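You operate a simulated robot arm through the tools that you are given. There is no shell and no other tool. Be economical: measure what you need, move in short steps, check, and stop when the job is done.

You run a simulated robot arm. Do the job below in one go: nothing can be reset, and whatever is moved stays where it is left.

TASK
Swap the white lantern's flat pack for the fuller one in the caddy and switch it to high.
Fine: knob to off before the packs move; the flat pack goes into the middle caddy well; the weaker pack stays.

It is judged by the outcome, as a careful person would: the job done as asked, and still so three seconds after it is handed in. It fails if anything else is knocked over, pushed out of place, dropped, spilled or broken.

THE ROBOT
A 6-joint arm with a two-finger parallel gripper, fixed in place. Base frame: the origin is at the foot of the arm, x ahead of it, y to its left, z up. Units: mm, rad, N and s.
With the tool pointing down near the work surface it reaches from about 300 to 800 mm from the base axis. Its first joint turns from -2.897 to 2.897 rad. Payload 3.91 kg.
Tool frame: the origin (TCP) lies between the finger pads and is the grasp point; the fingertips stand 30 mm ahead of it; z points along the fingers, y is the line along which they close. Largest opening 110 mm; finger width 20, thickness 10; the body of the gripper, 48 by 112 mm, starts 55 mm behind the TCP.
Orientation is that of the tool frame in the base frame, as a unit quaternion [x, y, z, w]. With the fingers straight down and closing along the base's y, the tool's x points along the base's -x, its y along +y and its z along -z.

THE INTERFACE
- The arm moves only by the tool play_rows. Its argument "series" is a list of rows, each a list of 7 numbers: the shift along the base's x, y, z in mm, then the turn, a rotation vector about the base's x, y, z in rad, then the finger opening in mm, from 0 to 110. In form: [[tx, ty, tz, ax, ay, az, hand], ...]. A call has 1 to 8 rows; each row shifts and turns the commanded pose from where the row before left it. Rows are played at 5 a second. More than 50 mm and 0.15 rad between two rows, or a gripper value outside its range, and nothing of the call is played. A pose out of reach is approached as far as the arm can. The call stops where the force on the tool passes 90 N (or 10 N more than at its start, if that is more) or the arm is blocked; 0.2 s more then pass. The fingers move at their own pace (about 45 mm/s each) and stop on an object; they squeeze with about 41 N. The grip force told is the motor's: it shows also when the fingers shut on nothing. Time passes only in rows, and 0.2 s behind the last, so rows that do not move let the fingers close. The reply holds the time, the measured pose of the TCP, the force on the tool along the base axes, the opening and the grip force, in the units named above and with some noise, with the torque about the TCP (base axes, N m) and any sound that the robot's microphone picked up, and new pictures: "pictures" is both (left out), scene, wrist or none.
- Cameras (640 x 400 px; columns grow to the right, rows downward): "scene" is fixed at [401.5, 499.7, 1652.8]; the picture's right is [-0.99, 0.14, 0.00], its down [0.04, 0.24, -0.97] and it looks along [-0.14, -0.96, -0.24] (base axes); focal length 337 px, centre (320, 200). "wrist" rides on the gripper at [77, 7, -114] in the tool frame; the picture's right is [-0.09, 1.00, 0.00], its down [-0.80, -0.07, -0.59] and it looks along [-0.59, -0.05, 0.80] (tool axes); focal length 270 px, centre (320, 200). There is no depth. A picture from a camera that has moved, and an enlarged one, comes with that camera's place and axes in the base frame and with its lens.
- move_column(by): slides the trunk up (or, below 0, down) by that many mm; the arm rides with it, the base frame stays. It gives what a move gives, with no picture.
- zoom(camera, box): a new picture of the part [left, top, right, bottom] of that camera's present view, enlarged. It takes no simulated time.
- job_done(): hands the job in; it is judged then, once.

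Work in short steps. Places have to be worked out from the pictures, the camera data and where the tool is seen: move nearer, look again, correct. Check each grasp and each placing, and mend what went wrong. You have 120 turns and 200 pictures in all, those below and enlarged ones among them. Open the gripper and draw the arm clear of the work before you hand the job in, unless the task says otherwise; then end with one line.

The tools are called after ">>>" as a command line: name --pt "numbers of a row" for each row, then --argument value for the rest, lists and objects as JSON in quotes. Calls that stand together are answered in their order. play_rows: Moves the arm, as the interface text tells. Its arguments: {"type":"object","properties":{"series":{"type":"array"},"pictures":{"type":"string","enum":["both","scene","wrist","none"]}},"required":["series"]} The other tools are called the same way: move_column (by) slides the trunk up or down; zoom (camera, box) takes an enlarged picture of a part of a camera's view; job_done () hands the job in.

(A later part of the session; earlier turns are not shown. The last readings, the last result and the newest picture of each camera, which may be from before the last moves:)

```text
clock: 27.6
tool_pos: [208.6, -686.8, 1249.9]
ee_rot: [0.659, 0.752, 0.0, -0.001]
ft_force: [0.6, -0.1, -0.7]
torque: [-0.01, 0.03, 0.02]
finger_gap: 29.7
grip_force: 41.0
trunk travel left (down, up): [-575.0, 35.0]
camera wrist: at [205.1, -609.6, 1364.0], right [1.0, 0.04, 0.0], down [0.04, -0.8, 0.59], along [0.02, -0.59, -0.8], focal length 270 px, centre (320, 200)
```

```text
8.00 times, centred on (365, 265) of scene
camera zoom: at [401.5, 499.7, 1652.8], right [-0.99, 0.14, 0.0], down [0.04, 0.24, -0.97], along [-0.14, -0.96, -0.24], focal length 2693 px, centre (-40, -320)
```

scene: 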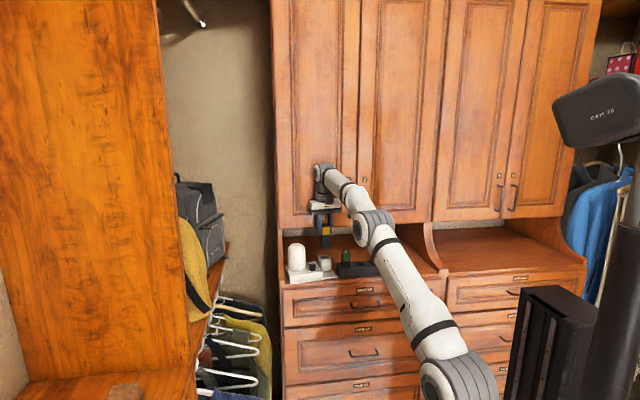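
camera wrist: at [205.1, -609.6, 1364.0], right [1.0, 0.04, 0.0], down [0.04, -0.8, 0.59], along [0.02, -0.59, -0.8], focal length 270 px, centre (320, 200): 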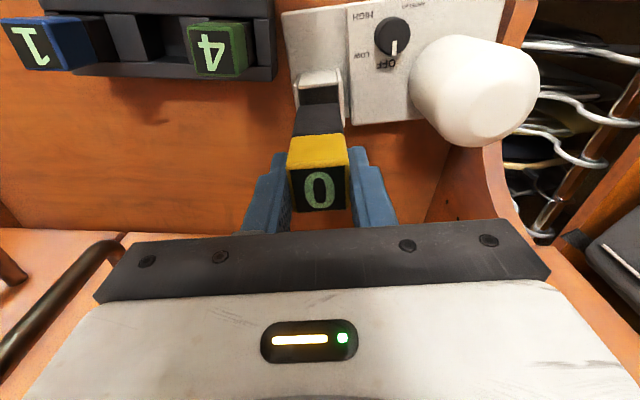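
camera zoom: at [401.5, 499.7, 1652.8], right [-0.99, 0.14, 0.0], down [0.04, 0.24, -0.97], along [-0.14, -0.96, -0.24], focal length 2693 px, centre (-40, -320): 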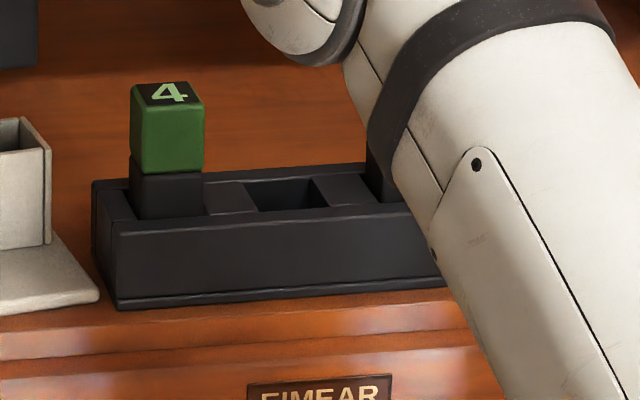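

Middle well estimate is about (77,-645). I'll shift forward and up first to clear green and the door handles, then travel over the caddy.

>>> play_rows --pt "0 20 15 0 0 0 20" --pt "0 22 15 0 0 0 20" --pt "-30 0 5 0 0 -0.03 20" --pt "-35 0 0 0 0 -0.04 20" --pt "-35 0 0 0 0 -0.04 20" --pt "-30 0 0 0 0 -0.03 20" --pt "0 0 0 0 0 0 20"

>>> zoom --camera "wrist" --box '[200, 20, 440, 220]'

>>> zoom --camera "scene" --box '[310, 190, 410, 290]'

```text
clock: 29.2
tool_pos: [77.9, -648.6, 1283.8]
ee_rot: [0.71, 0.705, 0.0, -0.001]
ft_force: [0.6, 0.5, -0.5]
torque: [0.01, 0.02, 0.01]
finger_gap: 29.2
grip_force: 40.7
trunk travel left (down, up): [-575.0, 35.0]
camera wrist: at [85.8, -571.0, 1398.6], right [1.0, -0.1, 0.0], down [-0.08, -0.8, 0.59], along [-0.06, -0.59, -0.8], focal length 270 px, centre (320, 200)
```

scene: 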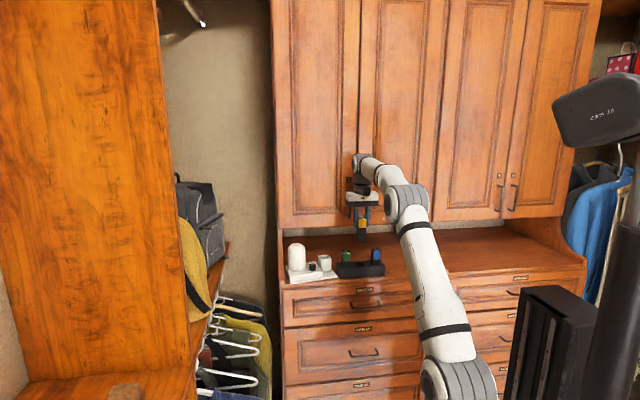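
wrist: 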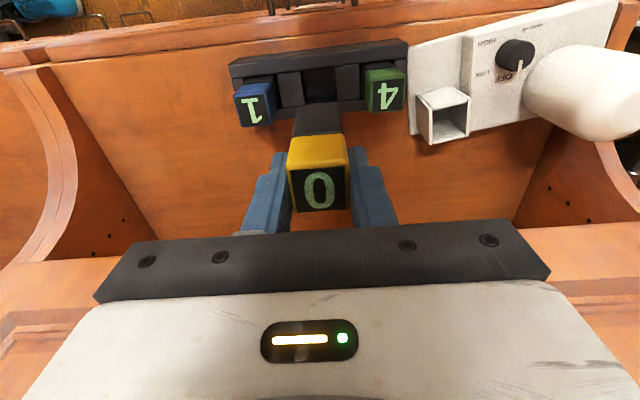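

```text
2.00 times, centred on (320, 120) of wrist
camera zoom: at [85.8, -571.0, 1398.6], right [1.0, -0.1, 0.0], down [-0.08, -0.8, 0.59], along [-0.06, -0.59, -0.8], focal length 541 px, centre (320, 360)
```

zoom: 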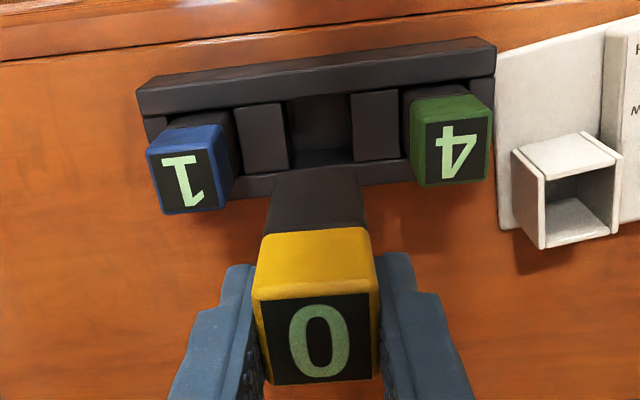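

```text
4.00 times, centred on (360, 240) of scene
camera zoom: at [401.5, 499.7, 1652.8], right [-0.99, 0.14, 0.0], down [0.04, 0.24, -0.97], along [-0.14, -0.96, -0.24], focal length 1347 px, centre (160, 40)
```

zoom: 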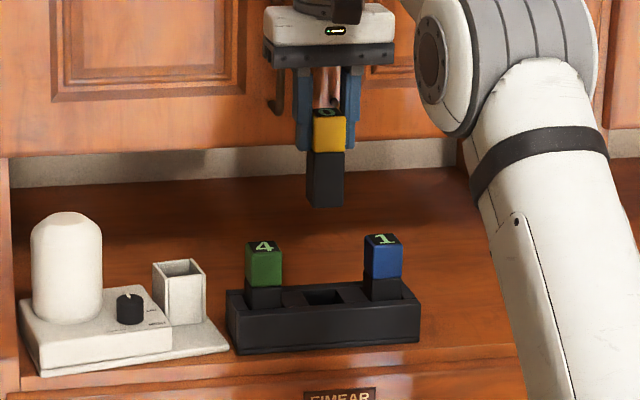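

The well centre works out at (78.5,-643), caddy yaw about +2°. I'll correct and descend to just above the well.

>>> play_rows --pt "0.6 5.5 0 0 0 0.04 20" --pt "0 0 -25 0 0 0 20" --pt "0 0 -25 0 0 0 20" --pt "0 0 -20 0 0 0 20" --pt "0 0 0 0 0 0 20" --pictures "none"

>>> zoom --camera "wrist" --box '[200, 0, 440, 200]'

>>> zoom --camera "scene" --box '[330, 220, 400, 290]'

```text
clock: 30.4
tool_pos: [77.7, -640.4, 1212.6]
ee_rot: [0.695, 0.719, -0.001, 0.0]
ft_force: [0.4, -1.3, -0.6]
torque: [-0.01, 0.02, 0.0]
finger_gap: 29.5
grip_force: 41.0
trunk travel left (down, up): [-575.0, 35.0]
```

```text
2.00 times, centred on (320, 100) of wrist
camera zoom: at [82.0, -562.5, 1327.4], right [1.0, -0.06, 0.0], down [-0.04, -0.8, 0.59], along [-0.04, -0.59, -0.8], focal length 541 px, centre (320, 400)
```

zoom: 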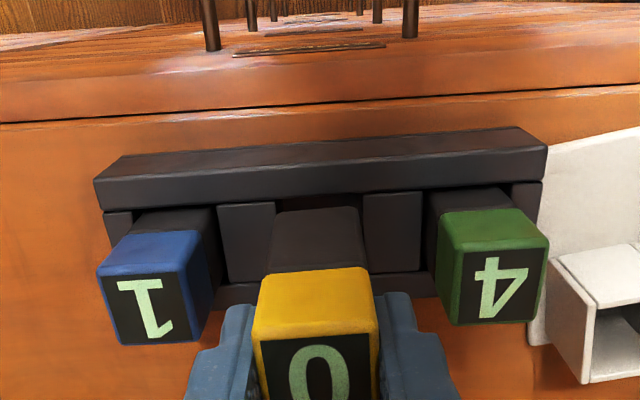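

```text
5.71 times, centred on (365, 255) of scene
camera zoom: at [401.5, 499.7, 1652.8], right [-0.99, 0.14, 0.0], down [0.04, 0.24, -0.97], along [-0.14, -0.96, -0.24], focal length 1924 px, centre (63, -114)
```

zoom: 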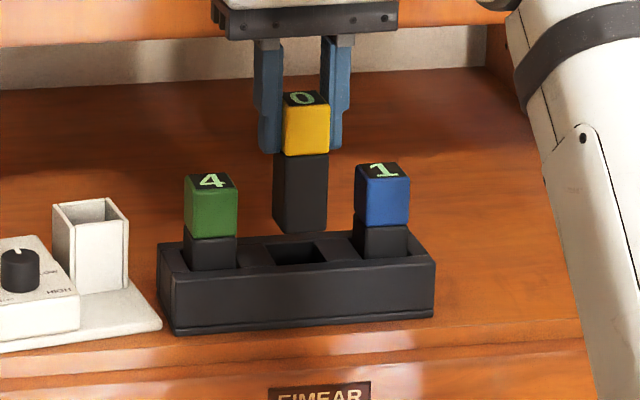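

The pack sits about 3.5 mm too far forward of the well centre (well about 34 mm wide, pack 29.5). I'll correct y and lower partway in, checking force.

>>> play_rows --pt "0 -3.5 0 0 0 0 20" --pt "0 0 -8 0 0 -0.01 20" --pt "0 0 -8 0 0 0 20" --pt "0 0 -8 0 0 0 20" --pt "0 0 -4 0 0 0 20" --pictures "none"

>>> zoom --camera "wrist" --box '[200, 0, 440, 200]'

>>> zoom --camera "scene" --box '[330, 220, 400, 290]'

```text
clock: 31.6
tool_pos: [79.5, -643.6, 1185.1]
ee_rot: [0.699, 0.715, 0.0, 0.0]
ft_force: [0.2, -0.5, -1.2]
torque: [0.0, 0.01, 0.03]
finger_gap: 29.5
grip_force: 41.1
trunk travel left (down, up): [-575.0, 35.0]
```

```text
2.00 times, centred on (320, 100) of wrist
camera zoom: at [84.1, -566.1, 1300.2], right [1.0, -0.07, 0.0], down [-0.05, -0.8, 0.59], along [-0.04, -0.59, -0.8], focal length 541 px, centre (320, 400)
```

zoom: 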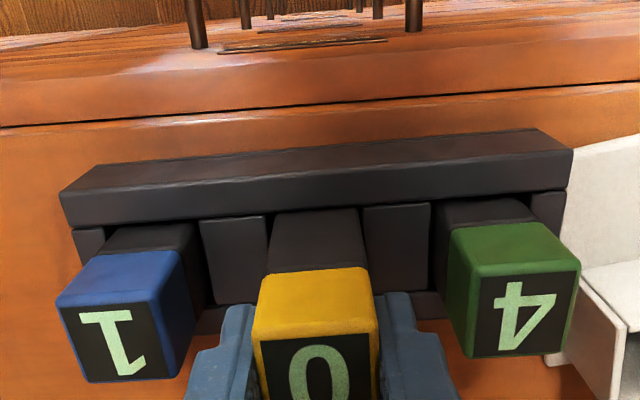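

```text
5.71 times, centred on (365, 255) of scene
camera zoom: at [401.5, 499.7, 1652.8], right [-0.99, 0.14, 0.0], down [0.04, 0.24, -0.97], along [-0.14, -0.96, -0.24], focal length 1924 px, centre (63, -114)
```

zoom: 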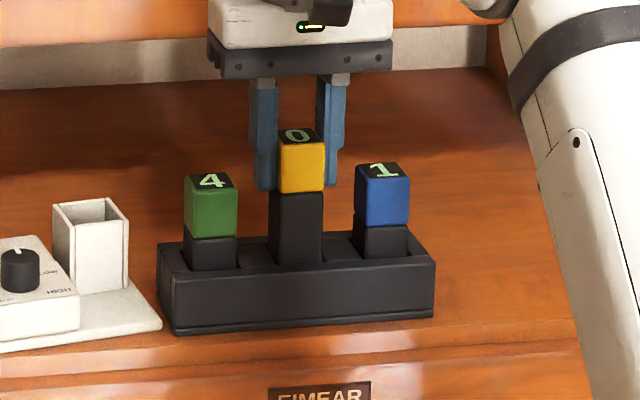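

No contact force; it appears to be entering. I'll continue slowly.

>>> play_rows --pt "0 0 -6 0 0 0 20" --pt "0 0 -6 0 0 0 20" --pt "0 0 -6 0 0 0 20" --pt "0 0 -4 0 0 0 20" --pictures "none"

>>> zoom --camera "scene" --box '[330, 220, 400, 290]'

```text
clock: 32.6
tool_pos: [79.5, -642.6, 1164.6]
ee_rot: [0.699, 0.715, 0.0, -0.001]
ft_force: [0.5, -1.2, -1.1]
torque: [-0.11, 0.0, -0.04]
finger_gap: 29.5
grip_force: 41.0
trunk travel left (down, up): [-575.0, 35.0]
```

```text
5.71 times, centred on (365, 255) of scene
camera zoom: at [401.5, 499.7, 1652.8], right [-0.99, 0.14, 0.0], down [0.04, 0.24, -0.97], along [-0.14, -0.96, -0.24], focal length 1924 px, centre (63, -114)
```

zoom: 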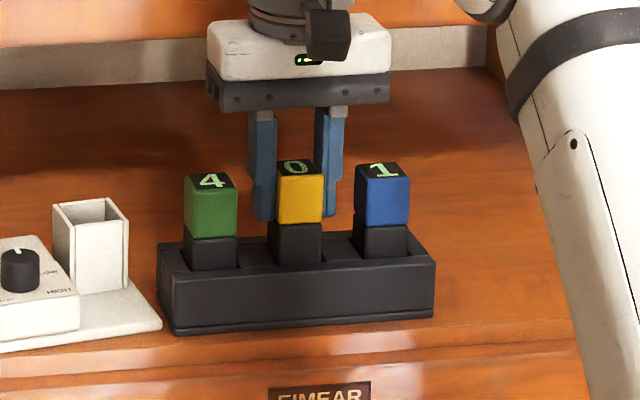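

About 5 mm remain. I'll lower in small steps until contact.

>>> play_rows --pt "0 0 -2 0 0 0 20" --pt "0 0 -2 0 0 0 20" --pt "0 0 -1 0 0 0 20" --pictures "none"

>>> zoom --camera "scene" --box '[330, 220, 400, 290]'

```text
clock: 33.4
tool_pos: [79.5, -642.8, 1157.4]
ee_rot: [0.699, 0.715, -0.001, -0.001]
ft_force: [-0.9, -0.5, -0.9]
torque: [-0.02, -0.02, 0.0]
finger_gap: 29.6
grip_force: 41.0
trunk travel left (down, up): [-575.0, 35.0]
```

```text
5.71 times, centred on (365, 255) of scene
camera zoom: at [401.5, 499.7, 1652.8], right [-0.99, 0.14, 0.0], down [0.04, 0.24, -0.97], along [-0.14, -0.96, -0.24], focal length 1924 px, centre (63, -114)
```

zoom: 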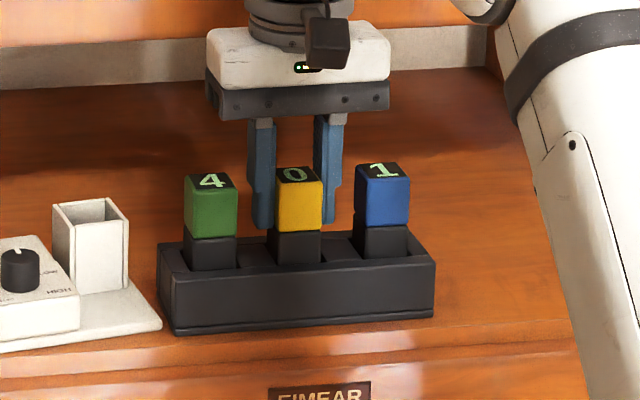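

It's level with its neighbours. One small probe down, then release to a 48 mm opening and lift.

>>> play_rows --pt "0 0 -1 0 0 0 20" --pt "0 0 0 0 0 0 46" --pt "0 0 0 0 0 0 46" --pt "0 0 10 0 0 0 46" --pt "0 0 25 0 0 0 46" --pt "0 0 35 0 0 0 46" --pt "0 0 0 0 0 0 50"

>>> zoom --camera "wrist" --box '[200, 0, 440, 200]'

>>> zoom --camera "scene" --box '[284, 210, 394, 290]'

```text
clock: 35.0
tool_pos: [79.2, -643.9, 1227.4]
ee_rot: [0.699, 0.715, 0.0, -0.001]
ft_force: [-0.4, -0.4, -0.7]
torque: [0.02, -0.02, 0.02]
finger_gap: 50.1
grip_force: 0.1
trunk travel left (down, up): [-575.0, 35.0]
camera wrist: at [84.2, -566.9, 1342.8], right [1.0, -0.07, 0.0], down [-0.05, -0.8, 0.59], along [-0.04, -0.59, -0.8], focal length 270 px, centre (320, 200)
```

scene: 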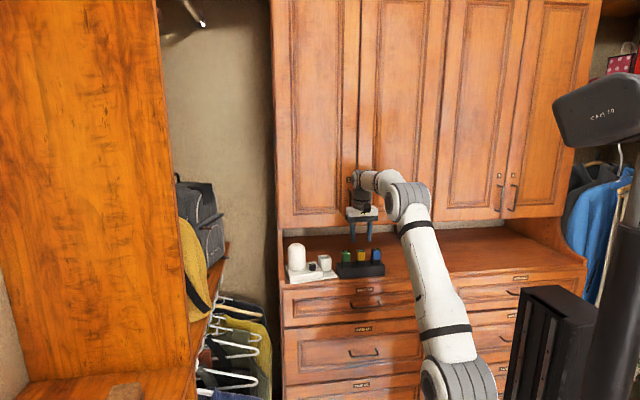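
wrist: 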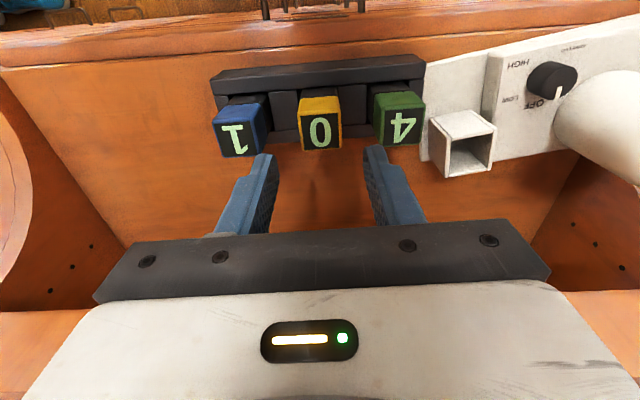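

```text
2.00 times, centred on (320, 100) of wrist
camera zoom: at [84.2, -566.9, 1342.8], right [1.0, -0.07, 0.0], down [-0.05, -0.8, 0.59], along [-0.04, -0.59, -0.8], focal length 541 px, centre (320, 400)
```

zoom: 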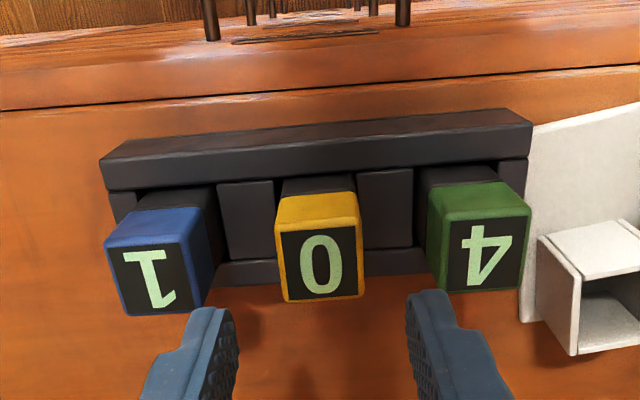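

```text
5.00 times, centred on (339, 250) of scene
camera zoom: at [401.5, 499.7, 1652.8], right [-0.99, 0.14, 0.0], down [0.04, 0.24, -0.97], along [-0.14, -0.96, -0.24], focal length 1683 px, centre (225, -50)
```

zoom: 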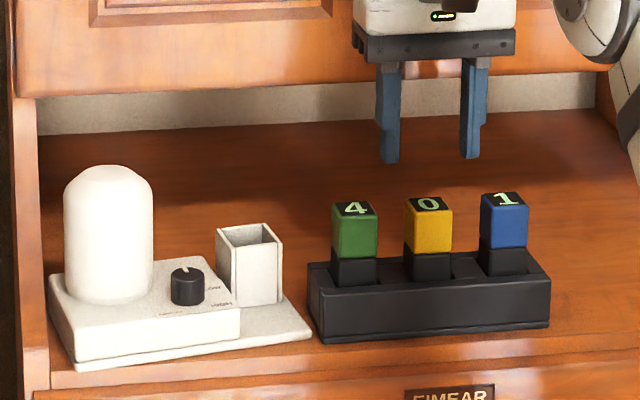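

Yellow "0" is seated in the middle well. Green is near (136.5,-642.5), so I'll move over it and descend.

>>> play_rows --pt "29 0.5 0 0 0 0 48" --pt "28.5 0.5 0 0 0 0 48" --pt "0 0 -15 0 0 0 48" --pt "0 0 -15 0 0 0 48" --pt "0 0 0 0 0 0 48"

>>> zoom --camera "wrist" --box '[200, 20, 440, 220]'

```text
clock: 36.2
tool_pos: [136.7, -645.9, 1198.7]
ee_rot: [0.7, 0.714, -0.001, -0.001]
ft_force: [0.2, -0.4, 0.3]
torque: [0.02, -0.01, 0.01]
finger_gap: 47.9
grip_force: 0.1
trunk travel left (down, up): [-575.0, 35.0]
camera wrist: at [141.5, -566.8, 1313.0], right [1.0, -0.07, 0.0], down [-0.05, -0.8, 0.6], along [-0.04, -0.59, -0.8], focal length 270 px, centre (320, 200)
```

scene: 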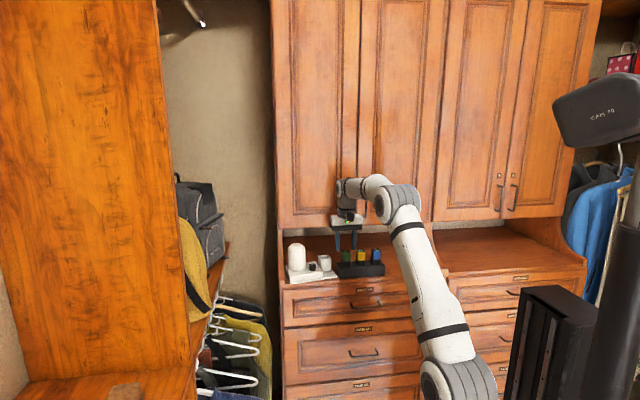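
wrist: 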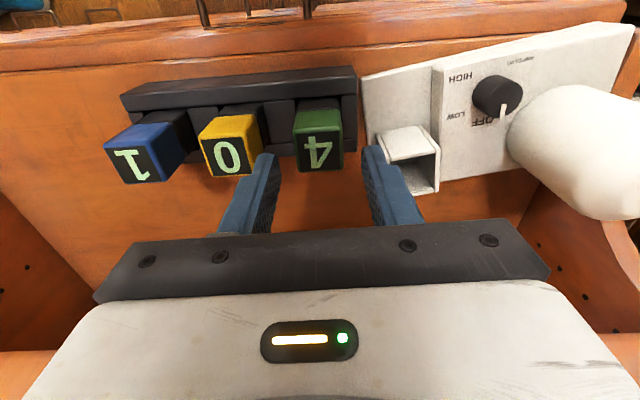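

```text
2.00 times, centred on (320, 120) of wrist
camera zoom: at [141.5, -566.8, 1313.0], right [1.0, -0.07, 0.0], down [-0.05, -0.8, 0.6], along [-0.04, -0.59, -0.8], focal length 541 px, centre (320, 360)
```

zoom: 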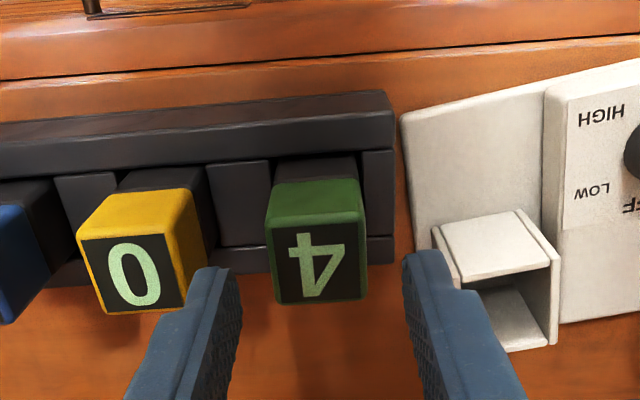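

Aligned within about 1 mm. I'll descend and grasp green.

>>> play_rows --pt "-1 1.5 -15 0 0 0 48" --pt "0 0 -15 0 0 0 48" --pt "0 0 -10 0 0 0 48" --pt "0 0 0 0 0 0 20" --pt "0 0 0 0 0 0 20" --pt "0 0 0 0 0 0 20"

>>> zoom --camera "scene" --box '[284, 210, 394, 290]'

```text
clock: 37.6
tool_pos: [135.3, -641.3, 1157.4]
ee_rot: [0.699, 0.716, 0.0, 0.0]
ft_force: [0.5, 0.3, -1.3]
torque: [-0.03, -0.03, -0.02]
finger_gap: 29.3
grip_force: 41.1
trunk travel left (down, up): [-575.0, 35.0]
camera wrist: at [140.2, -563.4, 1272.1], right [1.0, -0.07, 0.0], down [-0.05, -0.8, 0.59], along [-0.04, -0.59, -0.8], focal length 270 px, centre (320, 200)
```

scene: 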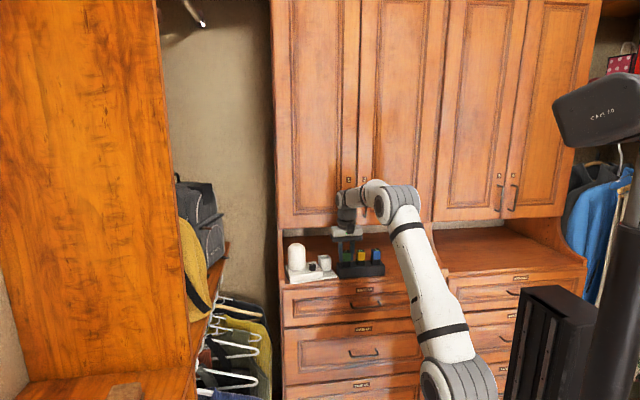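
wrist: 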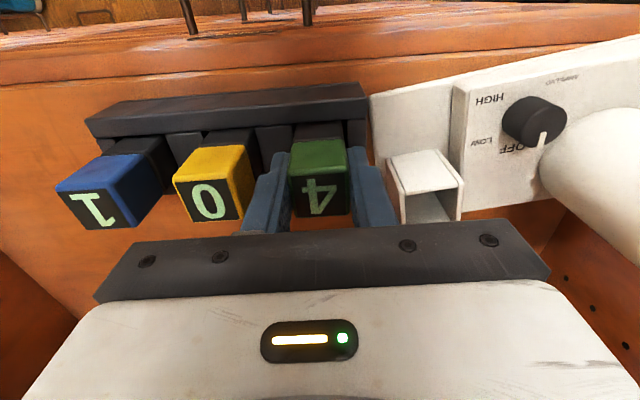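

```text
5.00 times, centred on (339, 250) of scene
camera zoom: at [401.5, 499.7, 1652.8], right [-0.99, 0.14, 0.0], down [0.04, 0.24, -0.97], along [-0.14, -0.96, -0.24], focal length 1683 px, centre (225, -50)
```

zoom: 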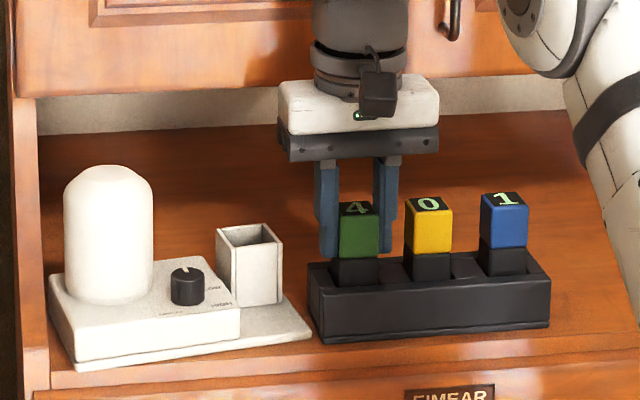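

Green is gripped (29.3 mm). I'll lift straight up, then swing over the lantern's holder with the yaw restored to 7.5°.

>>> play_rows --pt "0 0 8 0 0 0 20" --pt "0 0 12 0 0 0 20" --pt "0 0 15 0 0 0 20" --pt "0 0 15 0 0 0 20" --pt "0 0 15 0 0 0 20" --pt "0 0 15 0 0 0 20" --pt "0 0 10 0 0 0 20" --pictures "none"

>>> play_rows --pt "25 -5 0 0 0 0.036 20" --pt "25 -15 0 0 0 0.036 20" --pt "21 -15 0 0 0 0.036 20" --pt "0 0 0 0 0 0 20"

>>> zoom --camera "wrist" --box '[200, 0, 440, 200]'

>>> zoom --camera "scene" --box '[284, 190, 394, 290]'

```text
clock: 39.2
tool_pos: [133.7, -640.3, 1247.4]
ee_rot: [0.699, 0.715, 0.0, 0.0]
ft_force: [-0.7, -0.7, -1.6]
torque: [-0.04, 0.01, -0.01]
finger_gap: 29.6
grip_force: 41.6
trunk travel left (down, up): [-575.0, 35.0]
```

```text
clock: 40.2
tool_pos: [204.6, -675.1, 1245.5]
ee_rot: [0.659, 0.752, 0.0, -0.001]
ft_force: [0.0, -0.9, -1.1]
torque: [0.01, -0.01, 0.01]
finger_gap: 29.4
grip_force: 40.8
trunk travel left (down, up): [-575.0, 35.0]
camera wrist: at [200.6, -598.0, 1361.0], right [1.0, 0.04, 0.0], down [0.04, -0.8, 0.59], along [0.02, -0.59, -0.8], focal length 270 px, centre (320, 200)
```

scene: 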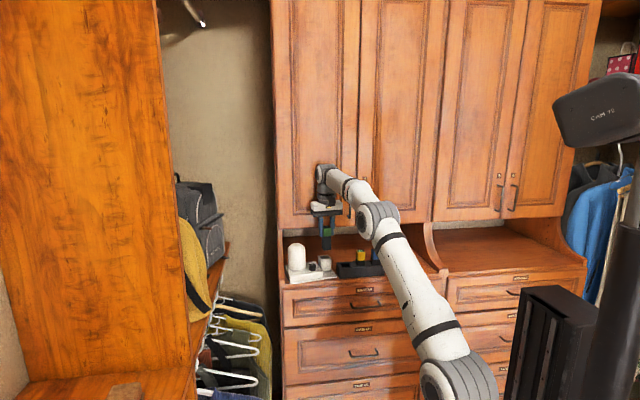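
wrist: 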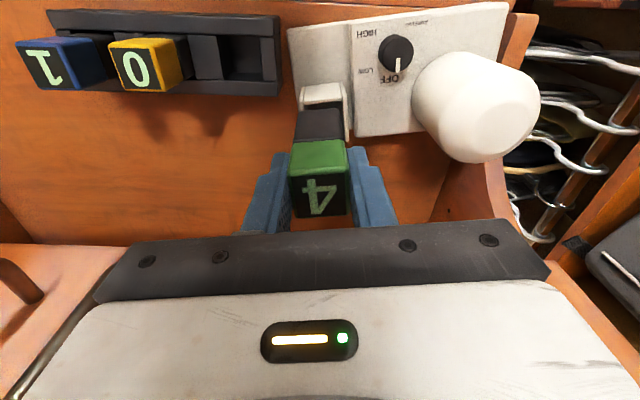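

```text
2.00 times, centred on (320, 100) of wrist
camera zoom: at [200.6, -598.0, 1361.0], right [1.0, 0.04, 0.0], down [0.04, -0.8, 0.59], along [0.02, -0.59, -0.8], focal length 541 px, centre (320, 400)
```

zoom: 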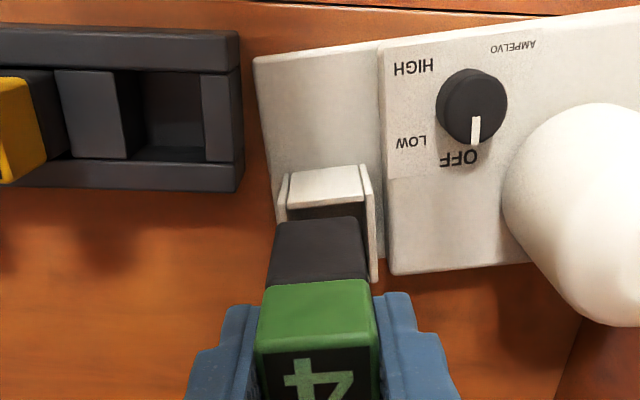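

```text
4.00 times, centred on (339, 240) of scene
camera zoom: at [401.5, 499.7, 1652.8], right [-0.99, 0.14, 0.0], down [0.04, 0.24, -0.97], along [-0.14, -0.96, -0.24], focal length 1347 px, centre (244, 40)
```

zoom: 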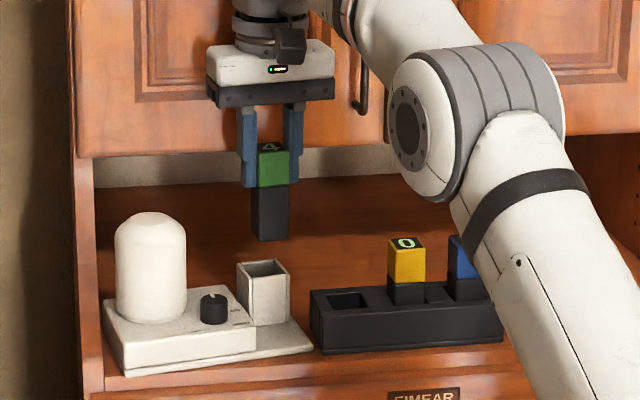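

Green sits about 3 mm further back in the hand than yellow did, so I aim the TCP at about (207.5,-684) and go down to just above the holder to check.

>>> play_rows --pt "2.5 -8.5 0 0 0 0 20" --pt "0 0 -12 0 0 0 20" --pt "0 0 -12 0 0 0 20" --pt "0 0 0 0 0 0 20" --pictures "none"

>>> zoom --camera "wrist" --box '[260, 40, 400, 180]'

>>> zoom --camera "scene" --box '[300, 220, 360, 285]'

```text
clock: 41.2
tool_pos: [209.0, -684.4, 1223.9]
ee_rot: [0.66, 0.751, 0.0, 0.0]
ft_force: [-0.5, 0.7, -0.9]
torque: [0.01, -0.02, 0.01]
finger_gap: 29.6
grip_force: 41.2
trunk travel left (down, up): [-575.0, 35.0]
```

```text
2.86 times, centred on (330, 110) of wrist
camera zoom: at [206.0, -607.9, 1339.0], right [1.0, 0.04, 0.0], down [0.03, -0.8, 0.59], along [0.02, -0.59, -0.8], focal length 772 px, centre (291, 457)
```

zoom: 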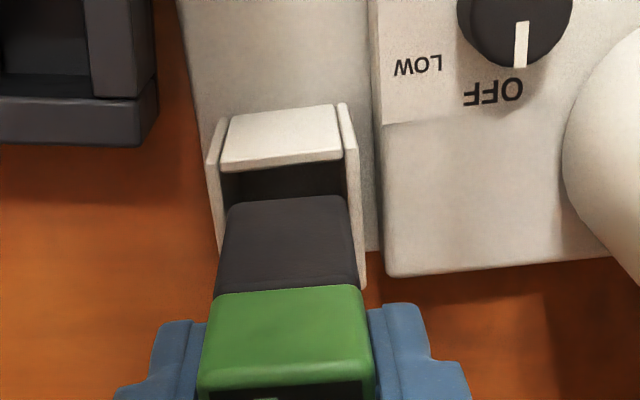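

```text
6.15 times, centred on (330, 252) of scene
camera zoom: at [401.5, 499.7, 1652.8], right [-0.99, 0.14, 0.0], down [0.04, 0.24, -0.97], along [-0.14, -0.96, -0.24], focal length 2072 px, centre (258, -123)
```

zoom: 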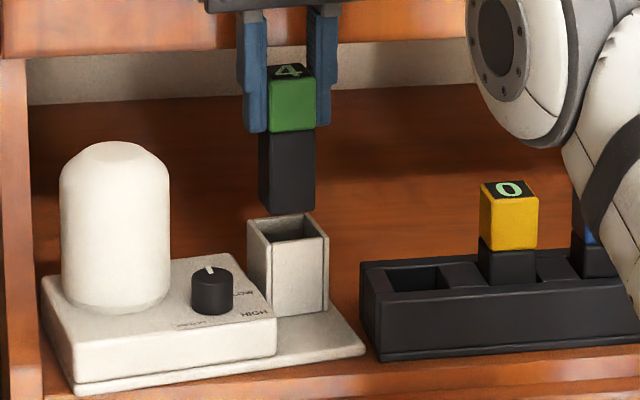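

The pack looks centred within 1–2 mm of the holder (centre about (208.5,-687)). I'll nudge y slightly and lower into the mouth, watching force.

>>> play_rows --pt "0 0.9 0 0 0 0 20" --pt "0 0 -5 0 0 0 20" --pt "0 0 -5 0 0 0 20" --pt "0 0 -4 0 0 0 20" --pt "0 0 -4 0 0 0 20" --pictures "none"

>>> zoom --camera "wrist" --box '[260, 40, 400, 180]'

>>> zoom --camera "scene" --box '[300, 220, 360, 285]'

```text
clock: 42.4
tool_pos: [208.7, -684.8, 1204.6]
ee_rot: [0.66, 0.751, -0.001, -0.001]
ft_force: [0.0, 0.3, -0.9]
torque: [-0.01, -0.01, 0.0]
finger_gap: 29.6
grip_force: 40.5
trunk travel left (down, up): [-575.0, 35.0]
```

```text
2.86 times, centred on (330, 110) of wrist
camera zoom: at [205.2, -607.1, 1319.7], right [1.0, 0.04, 0.0], down [0.03, -0.8, 0.59], along [0.02, -0.59, -0.8], focal length 772 px, centre (291, 457)
```

zoom: 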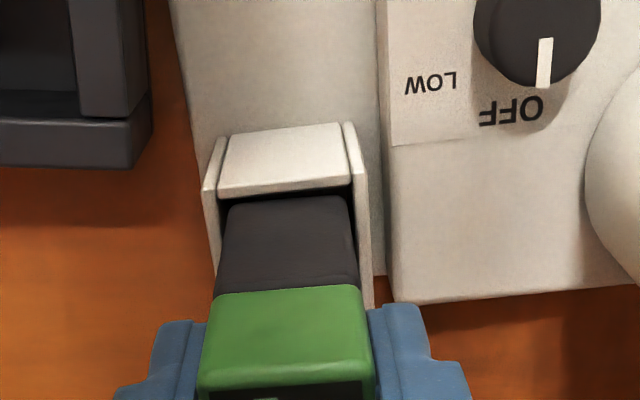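

```text
6.15 times, centred on (330, 252) of scene
camera zoom: at [401.5, 499.7, 1652.8], right [-0.99, 0.14, 0.0], down [0.04, 0.24, -0.97], along [-0.14, -0.96, -0.24], focal length 2072 px, centre (258, -123)
```

zoom: 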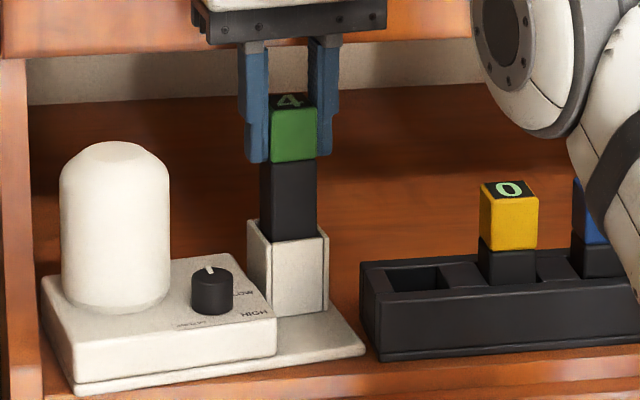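

It's entering the holder with no force, only slightly right of centre. I'll shift -0.7 mm in x and continue down.

>>> play_rows --pt "-0.7 0 -3 0 0 0 20" --pt "0 0 -5 0 0 0 20" --pt "0 0 -6 0 0 0 20" --pt "0 0 -6 0 0 0 20" --pt "0 0 -6 0 0 0 20" --pictures "none"

>>> zoom --camera "wrist" --box '[260, 40, 400, 180]'

>>> zoom --camera "scene" --box '[300, 220, 360, 285]'

```text
clock: 43.6
tool_pos: [207.9, -684.6, 1179.5]
ee_rot: [0.66, 0.752, -0.001, -0.001]
ft_force: [0.3, -1.1, -1.5]
torque: [-0.06, 0.01, 0.0]
finger_gap: 29.5
grip_force: 40.7
trunk travel left (down, up): [-575.0, 35.0]
```

```text
2.86 times, centred on (330, 110) of wrist
camera zoom: at [204.6, -606.0, 1293.0], right [1.0, 0.04, 0.0], down [0.03, -0.8, 0.6], along [0.02, -0.59, -0.8], focal length 772 px, centre (291, 457)
```

zoom: 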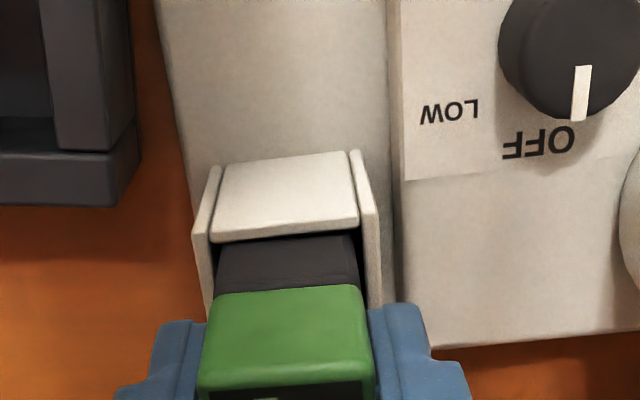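

```text
6.15 times, centred on (330, 252) of scene
camera zoom: at [401.5, 499.7, 1652.8], right [-0.99, 0.14, 0.0], down [0.04, 0.24, -0.97], along [-0.14, -0.96, -0.24], focal length 2072 px, centre (258, -123)
```

zoom: 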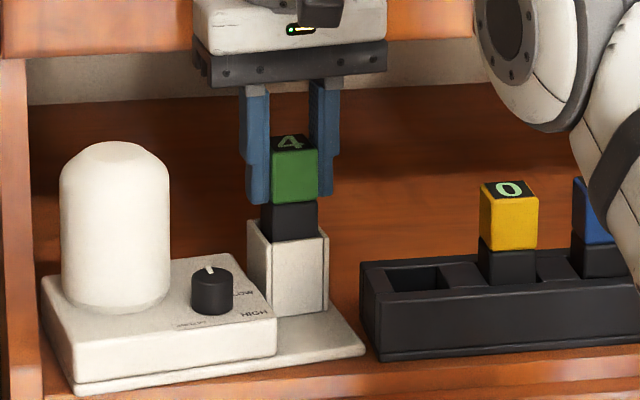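

Going well. I'll lower the remaining ~20 mm in small steps.

>>> play_rows --pt "0 0 -6 0 0 0 20" --pt "0 0 -6 0 0 0 20" --pt "0 0 -4 0 0 0 20" --pt "0 0 -2 0 0 0 20" --pt "0 0 -1 0 0 0 20" --pictures "none"

>>> zoom --camera "scene" --box '[284, 236, 344, 290]'

```text
clock: 44.8
tool_pos: [207.2, -682.1, 1160.2]
ee_rot: [0.66, 0.751, 0.0, 0.0]
ft_force: [0.2, -0.9, -1.6]
torque: [-0.02, 0.03, -0.01]
finger_gap: 29.6
grip_force: 40.9
trunk travel left (down, up): [-575.0, 35.0]
```

```text
7.41 times, centred on (314, 263) of scene
camera zoom: at [401.5, 499.7, 1652.8], right [-0.99, 0.14, 0.0], down [0.04, 0.24, -0.97], along [-0.14, -0.96, -0.24], focal length 2494 px, centre (364, -267)
```

zoom: 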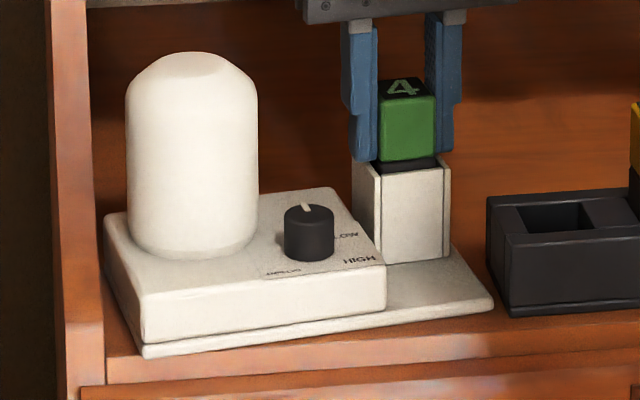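

It matches where yellow sat. I'll probe a final 1.5 mm, then release and lift.

>>> play_rows --pt "0 0 -1.5 0 0 0 20" --pt "0 0 0 0 0 0 20" --pt "0 0 0 0 0 0 50" --pt "0 0 0 0 0 0 50" --pt "0 0 10 0 0 0 50" --pt "0 0 25 0 0 0 50" --pt "0 0 35 0 0 0 50" --pt "0 0 0 0 0 0 50" --pictures "wrist"

>>> zoom --camera "scene" --box '[284, 236, 344, 290]'

>>> zoom --camera "wrist" --box '[240, 20, 440, 180]'

```text
clock: 46.6
tool_pos: [209.0, -684.9, 1229.8]
ee_rot: [0.659, 0.752, -0.001, -0.001]
ft_force: [0.2, -0.6, 0.1]
torque: [-0.01, 0.02, -0.02]
finger_gap: 50.2
grip_force: 0.0
trunk travel left (down, up): [-575.0, 35.0]
camera wrist: at [204.5, -606.4, 1344.4], right [1.0, 0.04, 0.0], down [0.03, -0.8, 0.59], along [0.02, -0.59, -0.8], focal length 270 px, centre (320, 200)
```

wrist: 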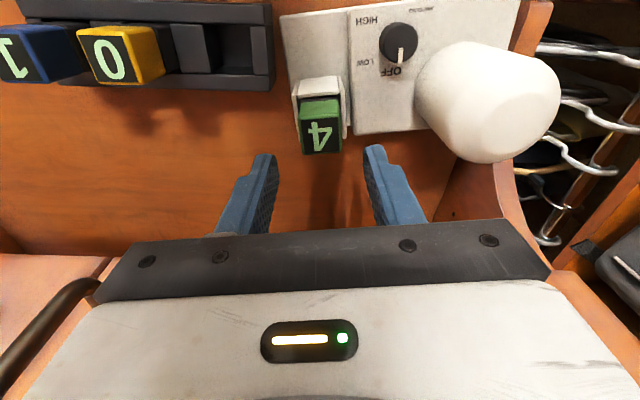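

```text
7.41 times, centred on (314, 263) of scene
camera zoom: at [401.5, 499.7, 1652.8], right [-0.99, 0.14, 0.0], down [0.04, 0.24, -0.97], along [-0.14, -0.96, -0.24], focal length 2494 px, centre (364, -267)
```

zoom: 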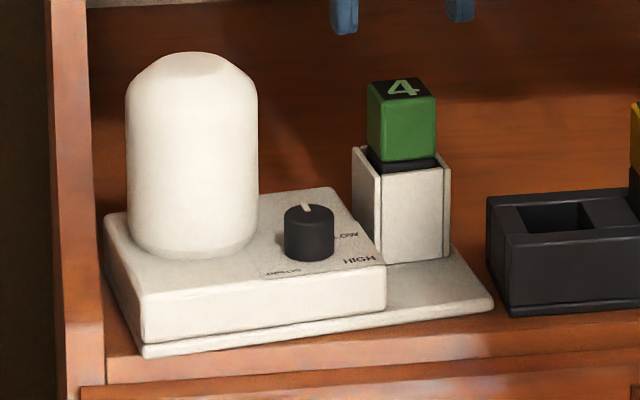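

```text
2.50 times, centred on (340, 100) of wrist
camera zoom: at [204.5, -606.4, 1344.4], right [1.0, 0.04, 0.0], down [0.03, -0.8, 0.59], along [0.02, -0.59, -0.8], focal length 676 px, centre (270, 450)
```

zoom: 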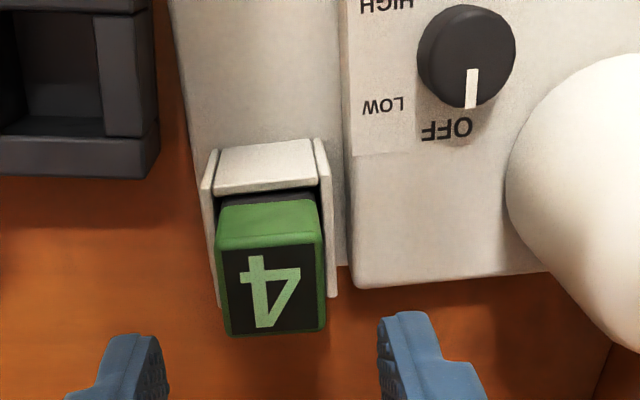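

Green is seated the same as yellow was and the knob still reads OFF. Next I return over the knob with the closing axis at 86°, the same pose as at release, ready to turn it clockwise to HIGH.

>>> play_rows --pt "0 27 0 0 0 0 50" --pt "0 27 0 0 0 0 50" --pt "14 0 0 0 0 0.137 40" --pt "14 0 0 0 0 0.137 40" --pt "14 0 0 0 0 0.137 40" --pt "12 0 0 0 0 0.137 40" --pt "0 0 0 0 0 0.137 40" --pt "0 0 0 0 0 0.137 40" --pictures "none"

>>> play_rows --pt "0 0 0 0 0 0.137 40" --pt "0 0 0 0 0 0.137 40" --pt "0 0 0 0 0 0.137 40" --pt "0 0 0 0 0 0.137 40" --pt "0 0 -20 0 0 0 40" --pt "0 0 -20 0 0 0 40" --pt "0 0 -20 0 0 0 40" --pt "0 0 0 0 0 0 40"

>>> zoom --camera "wrist" --box '[200, 60, 440, 240]'

```text
clock: 48.4
tool_pos: [260.8, -629.7, 1229.8]
ee_rot: [0.303, 0.953, -0.001, 0.0]
ft_force: [-0.4, 0.0, 0.1]
torque: [-0.03, 0.02, 0.02]
finger_gap: 39.7
grip_force: 0.1
trunk travel left (down, up): [-575.0, 35.0]
```

```text
clock: 50.2
tool_pos: [261.7, -628.6, 1169.6]
ee_rot: [0.036, 0.999, -0.001, 0.001]
ft_force: [0.2, -0.1, 0.1]
torque: [-0.04, 0.0, 0.0]
finger_gap: 40.0
grip_force: 0.1
trunk travel left (down, up): [-575.0, 35.0]
camera wrist: at [185.9, -616.0, 1283.2], right [0.16, 0.99, 0.0], down [0.79, -0.13, 0.59], along [0.59, -0.1, -0.8], focal length 270 px, centre (320, 200)
```

scene: 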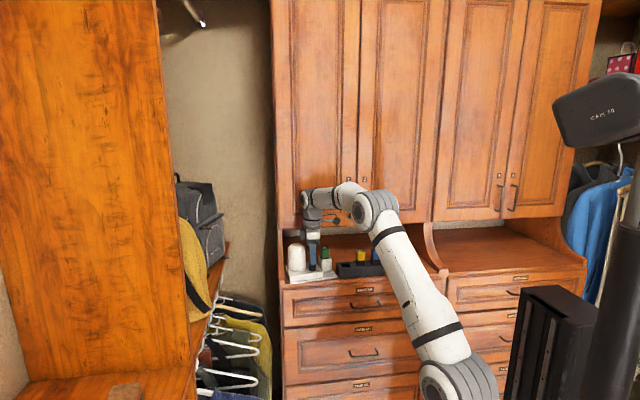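
wrist: 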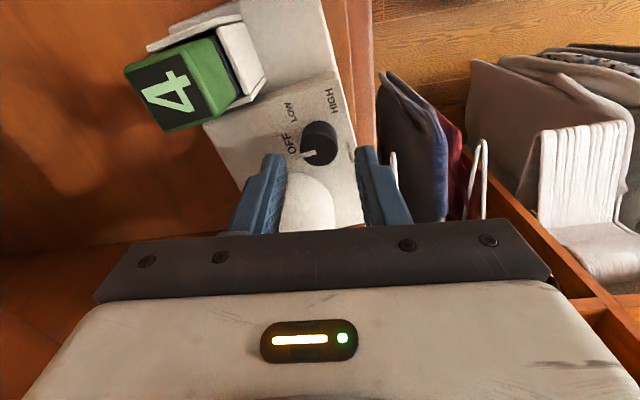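

```text
2.22 times, centred on (320, 150) of wrist
camera zoom: at [185.9, -616.0, 1283.2], right [0.16, 0.99, 0.0], down [0.79, -0.13, 0.59], along [0.59, -0.1, -0.8], focal length 601 px, centre (320, 311)
```

zoom: 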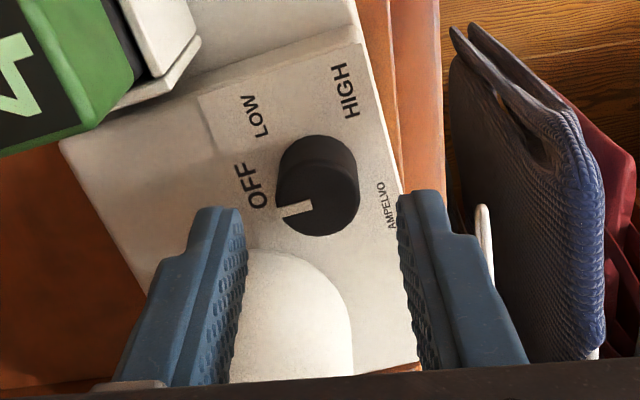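

Well aligned. I'll descend and grip the knob.

>>> play_rows --pt "0 0 -12 0 0 0 40" --pt "0 0 -12 0 0 0 40" --pt "0 0 -7 0 0 0 40" --pt "0 0 0 0 0 0 15" --pt "0 0 0 0 0 0 15" --pt "0 0 0 0 0 0 15" --pictures "wrist"

```text
clock: 51.6
tool_pos: [262.8, -631.3, 1138.4]
ee_rot: [0.035, 0.999, -0.001, -0.001]
ft_force: [0.7, 0.5, 0.1]
torque: [0.0, -0.12, 0.0]
finger_gap: 24.1
grip_force: 40.4
trunk travel left (down, up): [-575.0, 35.0]
camera wrist: at [186.4, -617.8, 1253.2], right [0.16, 0.99, 0.0], down [0.79, -0.13, 0.59], along [0.59, -0.1, -0.8], focal length 270 px, centre (320, 200)
```

wrist: 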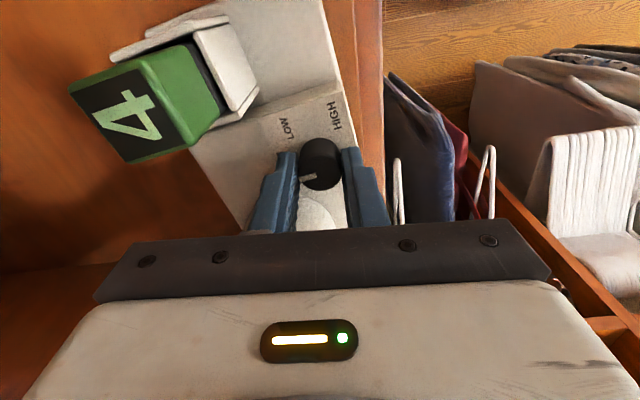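

Gripped. I'll turn it clockwise 1.04 rad.

>>> play_rows --pt "0 0 0 0 0 -0.13 15" --pt "0 0 0 0 0 -0.13 15" --pt "0 0 0 0 0 -0.13 15" --pt "0 0 0 0 0 -0.13 15" --pt "0 0 0 0 0 -0.13 15" --pt "0 0 0 0 0 -0.13 15" --pt "0 0 0 0 0 -0.13 15" --pt "0 0 0 0 0 -0.13 15" --pictures "wrist"

>>> zoom --camera "wrist" --box '[200, 60, 440, 240]'

```text
clock: 53.4
tool_pos: [262.2, -629.8, 1138.0]
ee_rot: [0.528, 0.849, -0.001, 0.0]
ft_force: [1.5, -1.6, 2.9]
torque: [-0.39, -0.29, -0.01]
finger_gap: 23.8
grip_force: 41.1
trunk travel left (down, up): [-575.0, 35.0]
camera wrist: at [234.2, -557.4, 1253.2], right [0.93, 0.36, 0.0], down [0.29, -0.75, 0.6], along [0.21, -0.56, -0.8], focal length 270 px, centre (320, 200)
```

wrist: 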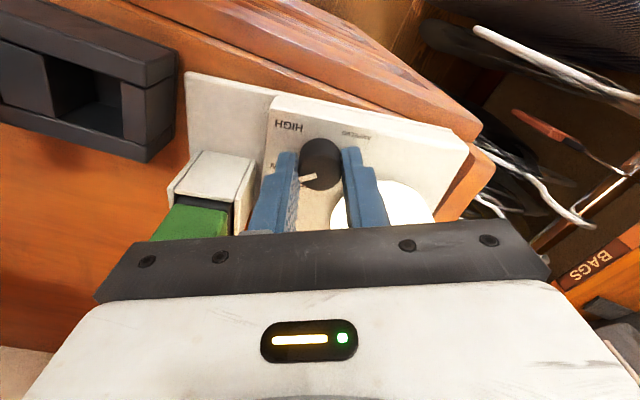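

```text
2.22 times, centred on (320, 150) of wrist
camera zoom: at [234.2, -557.4, 1253.2], right [0.93, 0.36, 0.0], down [0.29, -0.75, 0.6], along [0.21, -0.56, -0.8], focal length 601 px, centre (320, 311)
```

zoom: 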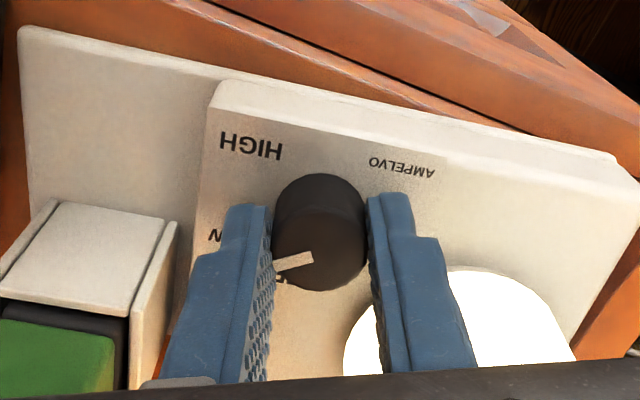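

The globe is lit (LOW), so the new pack works. I'll regrasp for the second half.

>>> play_rows --pt "0 0 0 0 0 0 40" --pt "0 0 0 0 0 0 40" --pt "0 0 14 0 0 0 40" --pt "0 0 14 0 0 0.14 40" --pt "0 0 0 0 0 0.15 40" --pt "0 0 0 0 0 0.15 40" --pt "0 0 0 0 0 0.15 40" --pt "0 0 0 0 0 0.15 40" --pictures "none"

>>> play_rows --pt "0 0 0 0 0 0.15 40" --pt "0 0 0 0 0 0.15 40" --pt "0 0 -14 0 0 0 40" --pt "0 0 -14 0 0 0 40" --pt "0 0 0 0 0 0 15" --pt "0 0 0 0 0 0 15" --pt "0 0 0 0 0 0 15" --pictures "wrist"

```text
clock: 55.2
tool_pos: [261.9, -629.5, 1165.9]
ee_rot: [0.183, 0.983, -0.002, 0.0]
ft_force: [-1.9, 0.4, 0.6]
torque: [-0.03, -0.01, -0.01]
finger_gap: 40.1
grip_force: 0.1
trunk travel left (down, up): [-575.0, 35.0]
```

```text
clock: 56.8
tool_pos: [261.4, -629.3, 1140.2]
ee_rot: [0.036, 0.999, -0.001, 0.0]
ft_force: [-0.7, 0.9, -0.6]
torque: [0.02, -0.25, -0.01]
finger_gap: 23.9
grip_force: 41.0
trunk travel left (down, up): [-575.0, 35.0]
camera wrist: at [185.2, -617.2, 1253.5], right [0.16, 0.99, 0.0], down [0.79, -0.13, 0.59], along [0.59, -0.1, -0.8], focal length 270 px, centre (320, 200)
```

wrist: 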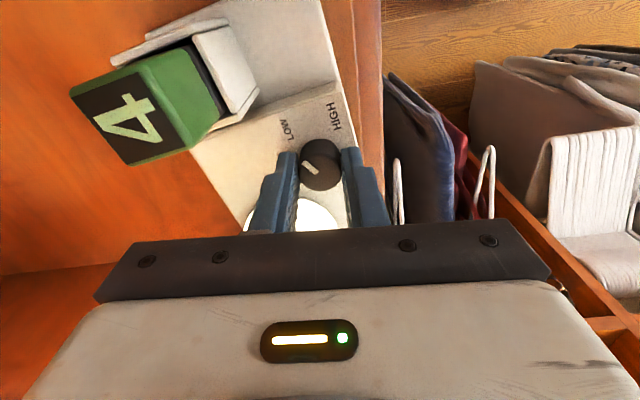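

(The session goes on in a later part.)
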